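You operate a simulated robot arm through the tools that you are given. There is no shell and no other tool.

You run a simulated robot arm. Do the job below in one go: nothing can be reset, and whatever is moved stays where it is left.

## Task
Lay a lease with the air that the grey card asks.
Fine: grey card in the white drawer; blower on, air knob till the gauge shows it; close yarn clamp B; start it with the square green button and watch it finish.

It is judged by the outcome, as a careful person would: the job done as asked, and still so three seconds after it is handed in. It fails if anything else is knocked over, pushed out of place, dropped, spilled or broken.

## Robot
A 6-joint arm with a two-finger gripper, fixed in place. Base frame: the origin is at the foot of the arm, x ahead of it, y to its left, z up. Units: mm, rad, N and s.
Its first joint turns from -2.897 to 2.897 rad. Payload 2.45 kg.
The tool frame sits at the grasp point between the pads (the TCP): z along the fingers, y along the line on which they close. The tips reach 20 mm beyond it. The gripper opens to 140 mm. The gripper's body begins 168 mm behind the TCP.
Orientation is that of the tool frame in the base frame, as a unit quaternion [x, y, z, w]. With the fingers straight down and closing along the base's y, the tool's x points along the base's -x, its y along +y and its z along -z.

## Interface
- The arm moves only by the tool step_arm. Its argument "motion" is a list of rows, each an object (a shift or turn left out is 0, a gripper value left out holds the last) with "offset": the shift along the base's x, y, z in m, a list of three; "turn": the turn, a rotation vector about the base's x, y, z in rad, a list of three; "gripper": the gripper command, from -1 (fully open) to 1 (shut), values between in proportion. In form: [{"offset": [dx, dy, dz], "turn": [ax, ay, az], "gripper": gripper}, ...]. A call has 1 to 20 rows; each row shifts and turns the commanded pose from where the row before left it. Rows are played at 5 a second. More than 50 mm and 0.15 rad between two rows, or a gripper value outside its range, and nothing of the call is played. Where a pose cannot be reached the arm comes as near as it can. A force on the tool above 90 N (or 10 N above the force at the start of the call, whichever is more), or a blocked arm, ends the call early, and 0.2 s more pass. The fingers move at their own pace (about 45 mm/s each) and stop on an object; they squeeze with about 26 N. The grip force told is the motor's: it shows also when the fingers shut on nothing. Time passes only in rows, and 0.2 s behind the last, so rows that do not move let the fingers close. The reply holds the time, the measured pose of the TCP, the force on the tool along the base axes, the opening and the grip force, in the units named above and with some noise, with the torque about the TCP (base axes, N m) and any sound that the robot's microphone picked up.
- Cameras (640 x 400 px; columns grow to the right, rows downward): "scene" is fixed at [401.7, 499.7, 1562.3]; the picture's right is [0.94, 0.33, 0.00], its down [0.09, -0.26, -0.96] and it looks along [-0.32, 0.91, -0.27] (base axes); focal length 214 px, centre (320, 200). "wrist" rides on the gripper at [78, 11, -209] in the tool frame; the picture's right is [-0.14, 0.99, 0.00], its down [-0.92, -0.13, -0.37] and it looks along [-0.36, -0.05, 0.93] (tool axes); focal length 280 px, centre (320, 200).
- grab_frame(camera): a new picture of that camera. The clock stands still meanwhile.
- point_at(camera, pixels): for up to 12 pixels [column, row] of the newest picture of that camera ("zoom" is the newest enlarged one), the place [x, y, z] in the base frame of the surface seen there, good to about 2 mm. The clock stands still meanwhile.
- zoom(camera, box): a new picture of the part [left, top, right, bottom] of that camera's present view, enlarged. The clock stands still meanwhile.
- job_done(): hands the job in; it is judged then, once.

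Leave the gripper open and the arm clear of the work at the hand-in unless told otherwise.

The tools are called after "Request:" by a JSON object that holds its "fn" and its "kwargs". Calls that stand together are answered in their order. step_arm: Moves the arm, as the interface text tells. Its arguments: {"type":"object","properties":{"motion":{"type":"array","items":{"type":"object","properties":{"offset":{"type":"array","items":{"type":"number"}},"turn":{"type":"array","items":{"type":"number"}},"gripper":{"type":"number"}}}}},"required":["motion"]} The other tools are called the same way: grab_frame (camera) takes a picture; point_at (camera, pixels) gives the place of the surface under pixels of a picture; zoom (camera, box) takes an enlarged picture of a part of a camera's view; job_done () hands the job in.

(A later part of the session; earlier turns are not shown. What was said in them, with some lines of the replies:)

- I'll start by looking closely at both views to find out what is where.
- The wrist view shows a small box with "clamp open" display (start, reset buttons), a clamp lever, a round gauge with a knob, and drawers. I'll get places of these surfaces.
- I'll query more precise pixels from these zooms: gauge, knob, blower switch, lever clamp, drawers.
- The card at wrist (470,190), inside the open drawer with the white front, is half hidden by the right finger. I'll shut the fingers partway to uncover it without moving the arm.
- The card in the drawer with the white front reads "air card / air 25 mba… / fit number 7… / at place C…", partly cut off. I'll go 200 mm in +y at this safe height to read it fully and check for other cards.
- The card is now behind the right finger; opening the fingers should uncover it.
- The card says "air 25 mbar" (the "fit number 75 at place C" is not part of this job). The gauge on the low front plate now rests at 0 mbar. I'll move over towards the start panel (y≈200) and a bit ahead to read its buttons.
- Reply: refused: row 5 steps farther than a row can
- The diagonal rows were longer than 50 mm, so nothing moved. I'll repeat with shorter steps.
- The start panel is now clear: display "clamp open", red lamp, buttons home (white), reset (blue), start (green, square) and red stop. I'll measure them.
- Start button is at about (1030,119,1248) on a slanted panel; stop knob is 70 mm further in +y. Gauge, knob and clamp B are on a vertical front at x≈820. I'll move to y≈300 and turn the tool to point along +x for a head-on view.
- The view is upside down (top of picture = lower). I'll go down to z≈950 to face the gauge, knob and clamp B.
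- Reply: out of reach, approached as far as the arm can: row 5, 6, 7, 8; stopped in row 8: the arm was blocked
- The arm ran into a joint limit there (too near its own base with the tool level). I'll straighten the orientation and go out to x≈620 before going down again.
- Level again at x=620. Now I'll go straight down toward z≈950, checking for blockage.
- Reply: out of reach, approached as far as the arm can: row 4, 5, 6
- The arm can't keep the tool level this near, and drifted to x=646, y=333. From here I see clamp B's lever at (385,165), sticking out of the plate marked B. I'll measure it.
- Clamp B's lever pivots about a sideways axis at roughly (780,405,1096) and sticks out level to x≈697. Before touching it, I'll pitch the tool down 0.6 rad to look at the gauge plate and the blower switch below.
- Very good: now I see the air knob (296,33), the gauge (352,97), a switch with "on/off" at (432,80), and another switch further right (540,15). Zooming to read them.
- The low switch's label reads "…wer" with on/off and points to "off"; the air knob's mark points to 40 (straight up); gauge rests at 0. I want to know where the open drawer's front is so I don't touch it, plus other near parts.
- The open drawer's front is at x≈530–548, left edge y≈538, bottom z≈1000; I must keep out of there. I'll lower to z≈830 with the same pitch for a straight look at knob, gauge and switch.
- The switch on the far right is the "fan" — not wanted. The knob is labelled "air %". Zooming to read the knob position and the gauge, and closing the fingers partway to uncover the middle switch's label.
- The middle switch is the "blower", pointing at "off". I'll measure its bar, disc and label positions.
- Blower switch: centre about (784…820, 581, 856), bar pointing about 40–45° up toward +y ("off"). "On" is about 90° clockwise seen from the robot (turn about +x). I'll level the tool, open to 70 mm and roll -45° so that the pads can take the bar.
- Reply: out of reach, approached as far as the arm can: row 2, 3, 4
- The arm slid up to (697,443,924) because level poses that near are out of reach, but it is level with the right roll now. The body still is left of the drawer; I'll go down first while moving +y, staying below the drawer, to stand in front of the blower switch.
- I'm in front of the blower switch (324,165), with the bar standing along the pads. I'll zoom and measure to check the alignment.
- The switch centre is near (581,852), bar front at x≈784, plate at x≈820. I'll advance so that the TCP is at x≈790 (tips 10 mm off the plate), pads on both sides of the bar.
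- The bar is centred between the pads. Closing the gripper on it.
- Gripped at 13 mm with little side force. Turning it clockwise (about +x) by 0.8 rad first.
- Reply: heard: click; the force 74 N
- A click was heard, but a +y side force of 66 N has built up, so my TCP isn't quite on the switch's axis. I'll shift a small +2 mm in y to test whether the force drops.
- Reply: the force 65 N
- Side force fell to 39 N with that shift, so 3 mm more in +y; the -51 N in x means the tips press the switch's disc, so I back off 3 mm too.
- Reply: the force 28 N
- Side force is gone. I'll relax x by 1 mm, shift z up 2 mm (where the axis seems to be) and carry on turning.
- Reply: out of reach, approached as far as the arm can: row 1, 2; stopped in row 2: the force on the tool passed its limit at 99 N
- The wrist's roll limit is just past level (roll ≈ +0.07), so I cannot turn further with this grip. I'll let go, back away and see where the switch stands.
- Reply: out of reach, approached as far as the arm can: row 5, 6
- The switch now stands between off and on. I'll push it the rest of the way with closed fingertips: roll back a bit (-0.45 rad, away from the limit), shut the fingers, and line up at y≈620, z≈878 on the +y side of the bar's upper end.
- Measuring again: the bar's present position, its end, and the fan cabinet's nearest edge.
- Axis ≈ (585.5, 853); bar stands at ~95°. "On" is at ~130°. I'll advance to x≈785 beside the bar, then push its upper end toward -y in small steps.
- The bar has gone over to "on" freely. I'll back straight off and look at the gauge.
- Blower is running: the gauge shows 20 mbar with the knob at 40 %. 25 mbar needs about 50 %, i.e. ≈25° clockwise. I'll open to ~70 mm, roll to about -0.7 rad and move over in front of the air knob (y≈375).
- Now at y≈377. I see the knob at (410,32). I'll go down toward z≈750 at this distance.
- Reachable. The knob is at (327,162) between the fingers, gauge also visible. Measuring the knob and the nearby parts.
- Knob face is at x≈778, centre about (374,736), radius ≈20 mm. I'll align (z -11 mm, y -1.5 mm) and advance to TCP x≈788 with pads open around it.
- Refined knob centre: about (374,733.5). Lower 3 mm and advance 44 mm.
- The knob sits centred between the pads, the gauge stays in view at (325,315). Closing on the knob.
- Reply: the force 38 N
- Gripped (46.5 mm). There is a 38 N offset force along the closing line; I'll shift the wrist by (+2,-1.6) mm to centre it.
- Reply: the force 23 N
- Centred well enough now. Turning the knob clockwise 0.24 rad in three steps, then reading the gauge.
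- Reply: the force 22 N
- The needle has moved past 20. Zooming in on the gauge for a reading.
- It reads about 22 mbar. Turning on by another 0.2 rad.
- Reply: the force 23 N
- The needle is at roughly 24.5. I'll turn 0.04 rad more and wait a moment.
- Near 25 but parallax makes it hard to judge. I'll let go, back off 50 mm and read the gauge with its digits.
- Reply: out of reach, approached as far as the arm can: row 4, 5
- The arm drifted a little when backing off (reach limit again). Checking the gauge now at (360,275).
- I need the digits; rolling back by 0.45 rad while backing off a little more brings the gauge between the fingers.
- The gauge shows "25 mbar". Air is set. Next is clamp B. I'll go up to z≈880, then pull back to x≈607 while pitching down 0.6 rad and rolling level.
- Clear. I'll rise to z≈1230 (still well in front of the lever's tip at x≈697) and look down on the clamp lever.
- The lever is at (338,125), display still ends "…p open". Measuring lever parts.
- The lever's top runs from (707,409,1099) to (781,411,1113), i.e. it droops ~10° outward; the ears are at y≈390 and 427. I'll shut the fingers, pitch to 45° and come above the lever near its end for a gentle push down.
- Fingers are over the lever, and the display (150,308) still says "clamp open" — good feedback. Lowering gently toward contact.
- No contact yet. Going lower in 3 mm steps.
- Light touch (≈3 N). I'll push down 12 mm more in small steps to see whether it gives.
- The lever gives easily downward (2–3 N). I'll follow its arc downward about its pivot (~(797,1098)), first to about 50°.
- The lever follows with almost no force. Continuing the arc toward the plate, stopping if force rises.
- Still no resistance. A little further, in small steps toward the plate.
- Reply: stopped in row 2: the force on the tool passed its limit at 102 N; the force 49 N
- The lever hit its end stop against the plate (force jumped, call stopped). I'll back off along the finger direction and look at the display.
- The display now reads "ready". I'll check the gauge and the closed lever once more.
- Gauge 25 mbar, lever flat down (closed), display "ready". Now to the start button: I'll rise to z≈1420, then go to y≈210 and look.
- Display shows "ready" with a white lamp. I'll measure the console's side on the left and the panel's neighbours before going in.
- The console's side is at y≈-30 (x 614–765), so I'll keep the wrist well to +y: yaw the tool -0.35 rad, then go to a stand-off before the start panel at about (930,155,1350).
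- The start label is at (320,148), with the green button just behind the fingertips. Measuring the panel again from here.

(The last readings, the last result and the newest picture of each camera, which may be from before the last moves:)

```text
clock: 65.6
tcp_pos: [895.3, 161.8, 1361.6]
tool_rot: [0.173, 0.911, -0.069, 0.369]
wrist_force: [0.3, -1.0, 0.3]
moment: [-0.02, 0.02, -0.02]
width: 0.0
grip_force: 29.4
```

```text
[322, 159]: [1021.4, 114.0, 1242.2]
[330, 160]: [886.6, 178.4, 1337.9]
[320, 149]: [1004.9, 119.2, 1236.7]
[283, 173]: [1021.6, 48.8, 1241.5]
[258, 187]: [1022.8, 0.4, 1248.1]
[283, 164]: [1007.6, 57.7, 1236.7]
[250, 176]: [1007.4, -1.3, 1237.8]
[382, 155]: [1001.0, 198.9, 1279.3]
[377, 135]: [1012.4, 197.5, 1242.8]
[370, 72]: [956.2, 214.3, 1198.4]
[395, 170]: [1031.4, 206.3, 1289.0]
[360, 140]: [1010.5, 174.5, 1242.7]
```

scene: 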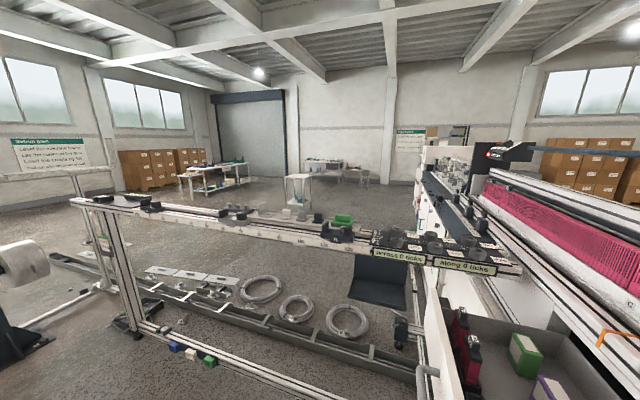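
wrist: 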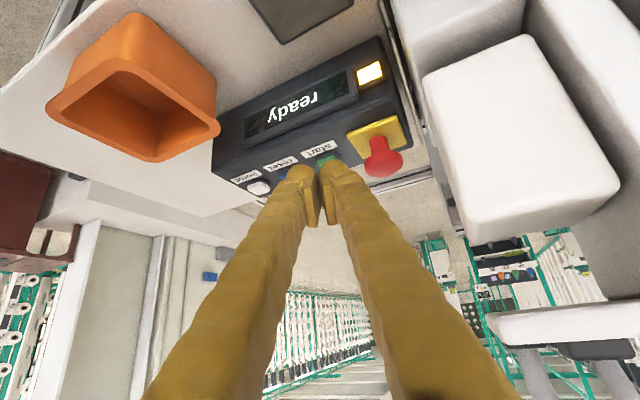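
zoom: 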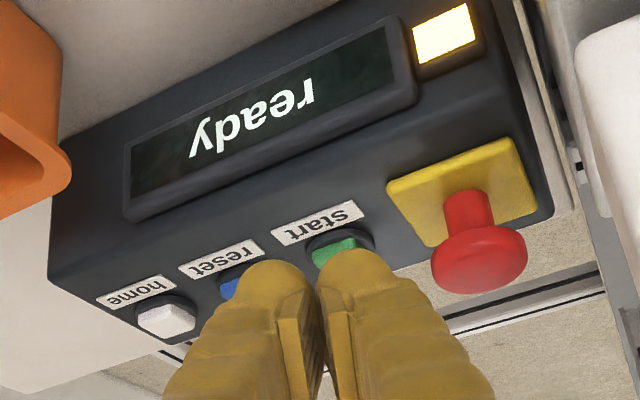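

Button top ≈ (1030,119,1248). I'll go to a stand-off with the fingertips 40 mm in front of it, on the press line.

Request:
{"fn": "step_arm", "kwargs": {"motion": [{"offset": [0.0315, -0.0094, -0.0237]}, {"offset": [0.0316, -0.0094, -0.0237]}, {"offset": [0.0316, -0.0094, -0.0237]}, {}]}}

Request:
{"fn": "grab_frame", "kwargs": {"camera": "wrist"}}

Request:
{"fn": "zoom", "kwargs": {"camera": "wrist", "box": [220, 80, 420, 230]}}

```text
clock: 66.6
tcp_pos: [989.7, 135.7, 1289.7]
tool_rot: [0.173, 0.91, -0.07, 0.37]
wrist_force: [-0.6, 0.3, 0.2]
moment: [-0.02, 0.01, -0.01]
width: 0.0
grip_force: 28.9
```

```text
taken
```

wrist: 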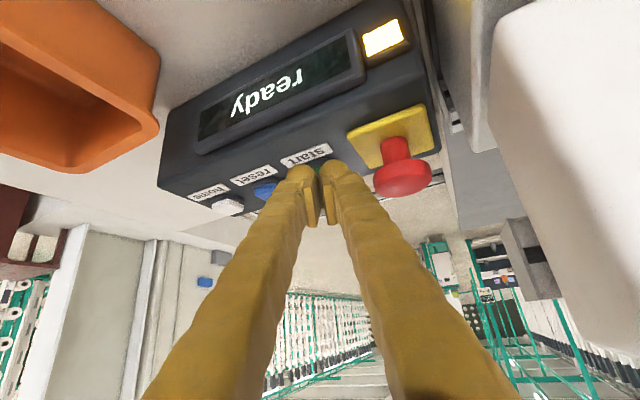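

```text
2.67 times, centred on (320, 155) of wrist
```

zoom: 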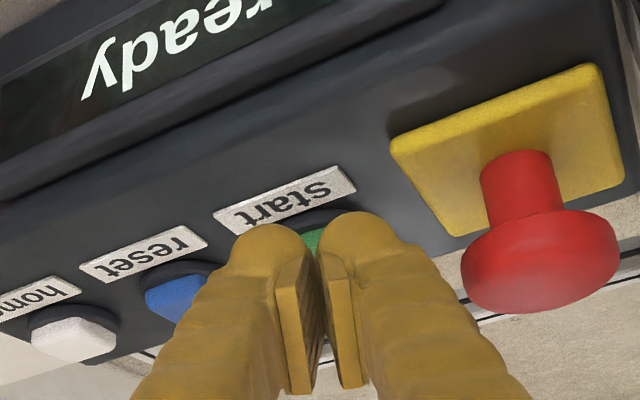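

The fingertips are aligned over the green button, clear of the blue one and the red stop knob. Approaching along the press line.

Request:
{"fn": "step_arm", "kwargs": {"motion": [{"offset": [0.0053, -0.0019, -0.0057]}, {"offset": [0.0053, -0.0019, -0.0057]}, {"offset": [0.0053, -0.0019, -0.0057]}, {"offset": [0.0026, -0.001, -0.0028]}, {}]}}

Request:
{"fn": "zoom", "kwargs": {"camera": "wrist", "box": [220, 80, 420, 230]}}

```text
clock: 67.8
tcp_pos: [1007.8, 129.2, 1270.2]
tool_rot: [0.173, 0.91, -0.069, 0.37]
wrist_force: [0.6, -0.8, -0.3]
moment: [-0.01, -0.02, 0.04]
width: 0.0
grip_force: 29.9
```

```text
2.67 times, centred on (320, 155) of wrist
```

zoom: 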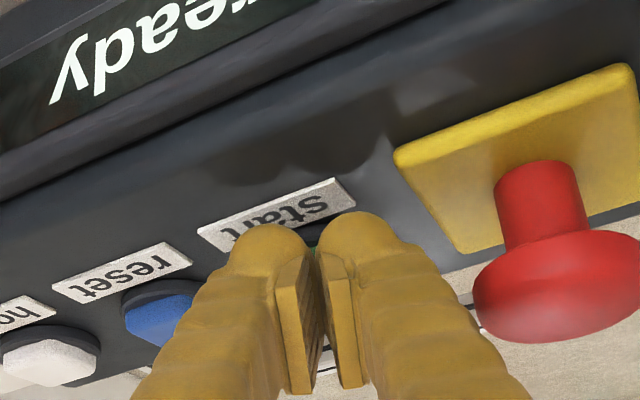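

No contact yet, ~12 mm to go. Continuing in 3 mm steps until the button clicks.

Request:
{"fn": "step_arm", "kwargs": {"motion": [{"offset": [0.002, -0.0008, -0.0021]}, {"offset": [0.002, -0.0008, -0.0021]}, {"offset": [0.002, -0.0008, -0.0021]}, {"offset": [0.002, -0.0008, -0.0021]}, {}]}}

```text
clock: 69.0
tcp_pos: [1015.7, 126.6, 1263.1]
tool_rot: [0.172, 0.91, -0.068, 0.371]
wrist_force: [-25.2, 20.0, 29.7]
moment: [0.66, 0.35, 0.15]
width: 0.1
grip_force: 29.7
heard: click
```

Click heard with about 44 N. I'll retreat straight back along the press line and watch the display.

Request:
{"fn": "step_arm", "kwargs": {"motion": [{"offset": [-0.0066, 0.0024, 0.007]}, {"offset": [-0.02, 0.0073, 0.0212]}, {"offset": [-0.02, 0.0073, 0.0212]}, {"offset": [-0.02, 0.0073, 0.0212]}, {}]}}

Request:
{"fn": "grab_frame", "kwargs": {"camera": "wrist"}}

```text
clock: 70.2
tcp_pos: [950.2, 149.9, 1331.5]
tool_rot: [0.172, 0.91, -0.069, 0.37]
wrist_force: [-0.1, 0.2, 0.7]
moment: [-0.02, 0.02, -0.01]
width: 0.0
grip_force: 28.9
```

```text
taken
```

wrist: 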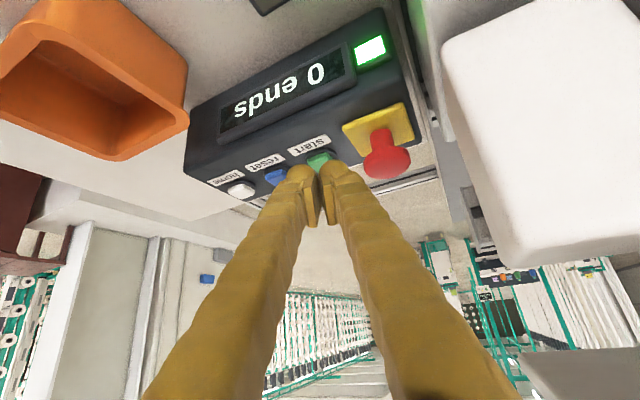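

It started: green lamp, display "0 ends". I'll pull back clear of the machine to (≈690,210,1415) and watch the count.

Request:
{"fn": "step_arm", "kwargs": {"motion": [{"offset": [-0.035, 0.008, 0.012]}, {"offset": [-0.0374, 0.0083, 0.0097]}, {"offset": [-0.0374, 0.0083, 0.0097]}, {"offset": [-0.0374, 0.0083, 0.0097]}, {"offset": [-0.0374, 0.0083, 0.0097]}, {"offset": [-0.0374, 0.0083, 0.0097]}, {"offset": [-0.0374, 0.0083, 0.0097]}, {}]}}

Request:
{"fn": "grab_frame", "kwargs": {"camera": "wrist"}}

```text
clock: 72.0
tcp_pos: [690.4, 206.0, 1401.8]
tool_rot: [0.172, 0.91, -0.069, 0.37]
wrist_force: [0.6, 0.2, 0.4]
moment: [-0.01, 0.02, -0.02]
width: 0.0
grip_force: 29.6
```

```text
taken
```

wrist: 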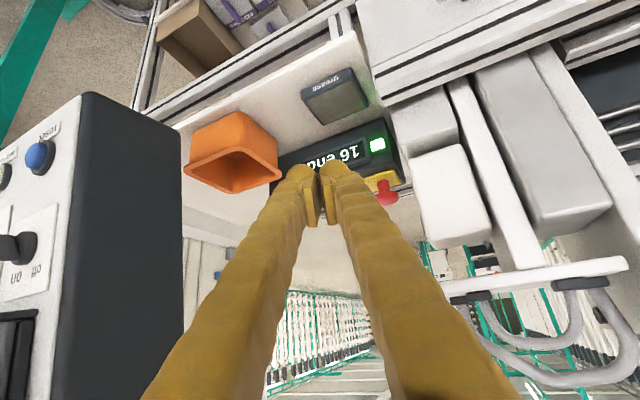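

"16 ends" and counting with a green lamp. I'll open the gripper (clears the view) and wait.

Request:
{"fn": "step_arm", "kwargs": {"motion": [{"offset": [-0.03, 0.02, 0.01], "gripper": -1}, {"offset": [-0.03, 0.02, 0.01]}, {}, {}, {}, {}, {}, {}, {}, {}]}}

Request:
{"fn": "grab_frame", "kwargs": {"camera": "wrist"}}

```text
clock: 74.2
tcp_pos: [631.1, 244.9, 1423.7]
tool_rot: [0.173, 0.91, -0.069, 0.37]
wrist_force: [-0.7, 0.4, -0.8]
moment: [0.02, 0.0, -0.01]
width: 139.9
grip_force: 0.0
```

```text
taken
```

wrist: 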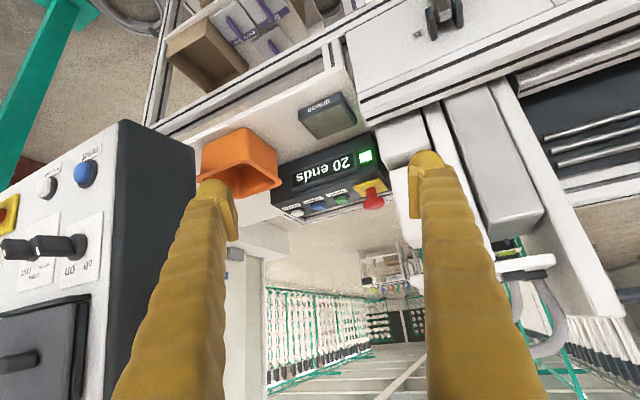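

"20 ends", display clear between the fingers. Waiting and watching on.

Request:
{"fn": "step_arm", "kwargs": {"motion": [{}, {}, {}, {}, {}, {}, {}, {}, {}, {}, {}, {}, {}, {}, {}, {}, {}, {}, {}, {}]}}

Request:
{"fn": "grab_frame", "kwargs": {"camera": "wrist"}}

Request:
{"fn": "zoom", "kwargs": {"camera": "wrist", "box": [260, 130, 400, 220]}}

```text
clock: 78.4
tcp_pos: [630.3, 245.9, 1423.1]
tool_rot: [0.172, 0.91, -0.07, 0.37]
wrist_force: [-0.2, 0.2, -0.7]
moment: [-0.03, -0.02, 0.0]
width: 140.2
grip_force: 0.2
```

```text
taken
```

wrist: 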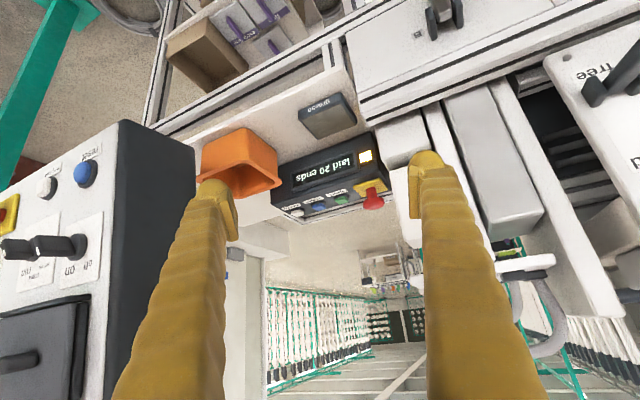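

```text
4.44 times, centred on (330, 175) of wrist
```

zoom: 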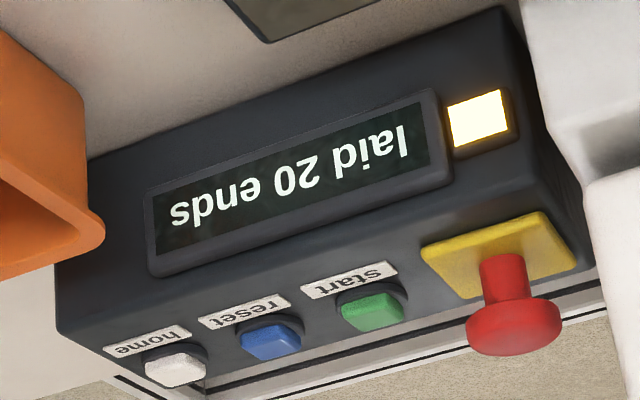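

Finished: display "laid 20 ends", lamp back to amber. I'll retract to a clear pose and make a last check of gauge, switch and clamp.

Request:
{"fn": "step_arm", "kwargs": {"motion": [{"offset": [-0.03, 0.02, 0.015]}, {"offset": [-0.03, 0.02, 0.015]}, {"offset": [-0.03, 0.02, 0.015]}, {"offset": [0, 0.02, 0], "turn": [0, 0.15, 0]}, {"offset": [0, 0.02, 0], "turn": [0, 0.15, 0]}, {"turn": [0, 0.15, 0]}, {}]}}

Request:
{"fn": "grab_frame", "kwargs": {"camera": "wrist"}}

Request:
{"fn": "grab_frame", "kwargs": {"camera": "scene"}}

```text
clock: 80.0
tcp_pos: [538.8, 347.2, 1468.2]
tool_rot: [0.153, 0.97, -0.106, 0.158]
wrist_force: [-0.2, 0.4, -0.3]
moment: [0.01, 0.01, -0.02]
width: 140.1
grip_force: 0.0
```

```text
taken
```

wrist: 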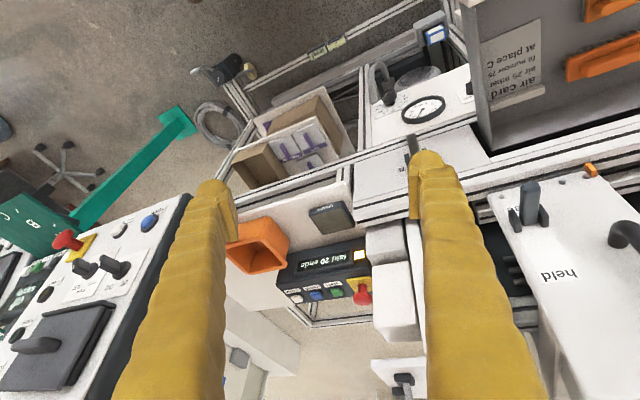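

```text
taken
```

scene: 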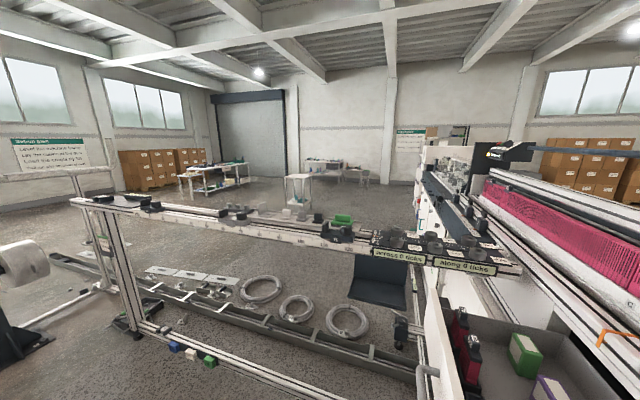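

One last look at the gauge at (423,108) and the display.

Request:
{"fn": "zoom", "kwargs": {"camera": "wrist", "box": [360, 50, 500, 180]}}

Request:
{"fn": "zoom", "kwargs": {"camera": "wrist", "box": [260, 220, 400, 320]}}

```text
3.08 times, centred on (430, 115) of wrist
```

zoom: 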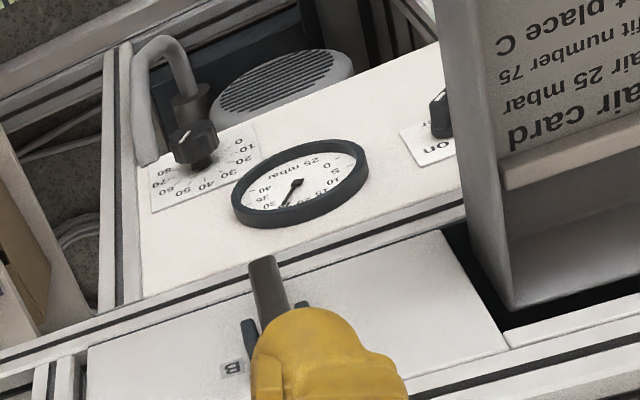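

```text
4.00 times, centred on (330, 270) of wrist
```

zoom: 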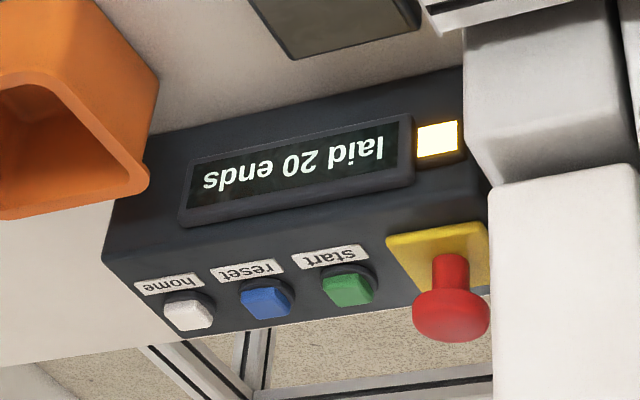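

The gauge reads 25 mbar, the blower is on, clamp B is closed and the display says "laid 20 ends". The gripper is open and the arm is clear of the work, so I'm handing the job in.

Request:
{"fn": "job_done", "kwargs": {}}

```text
The job is handed in.
```

The lease is laid at 25 mbar, the air the grey card asks for. The machine ran to its end and the display now reads "laid 20 ends". I've handed the job in; no verdict has come back yet.

- **Card:** the grey card in the white drawer says "air 25 mbar". It also says "fit number 75 at place C", which I left alone because you didn't ask for it.
- **Air:** the blower is on. The air knob went from 40 % to about 50 %, and the gauge showed 25 mbar before the start and still did after the run.
- **Clamp B:** the lever is fully down, and the display changed from "clamp open" to "ready".
- **Start:** one press of the square green button started the run.

Two contacts were firm enough to pass the 90 N force limit and stop the arm: one while turning the blower switch (99 N), and one when the clamp lever met its end stop (102 N). Both still work, and in the last pictures I saw nothing out of place or damaged. The gripper is open and the arm is clear of the machine.
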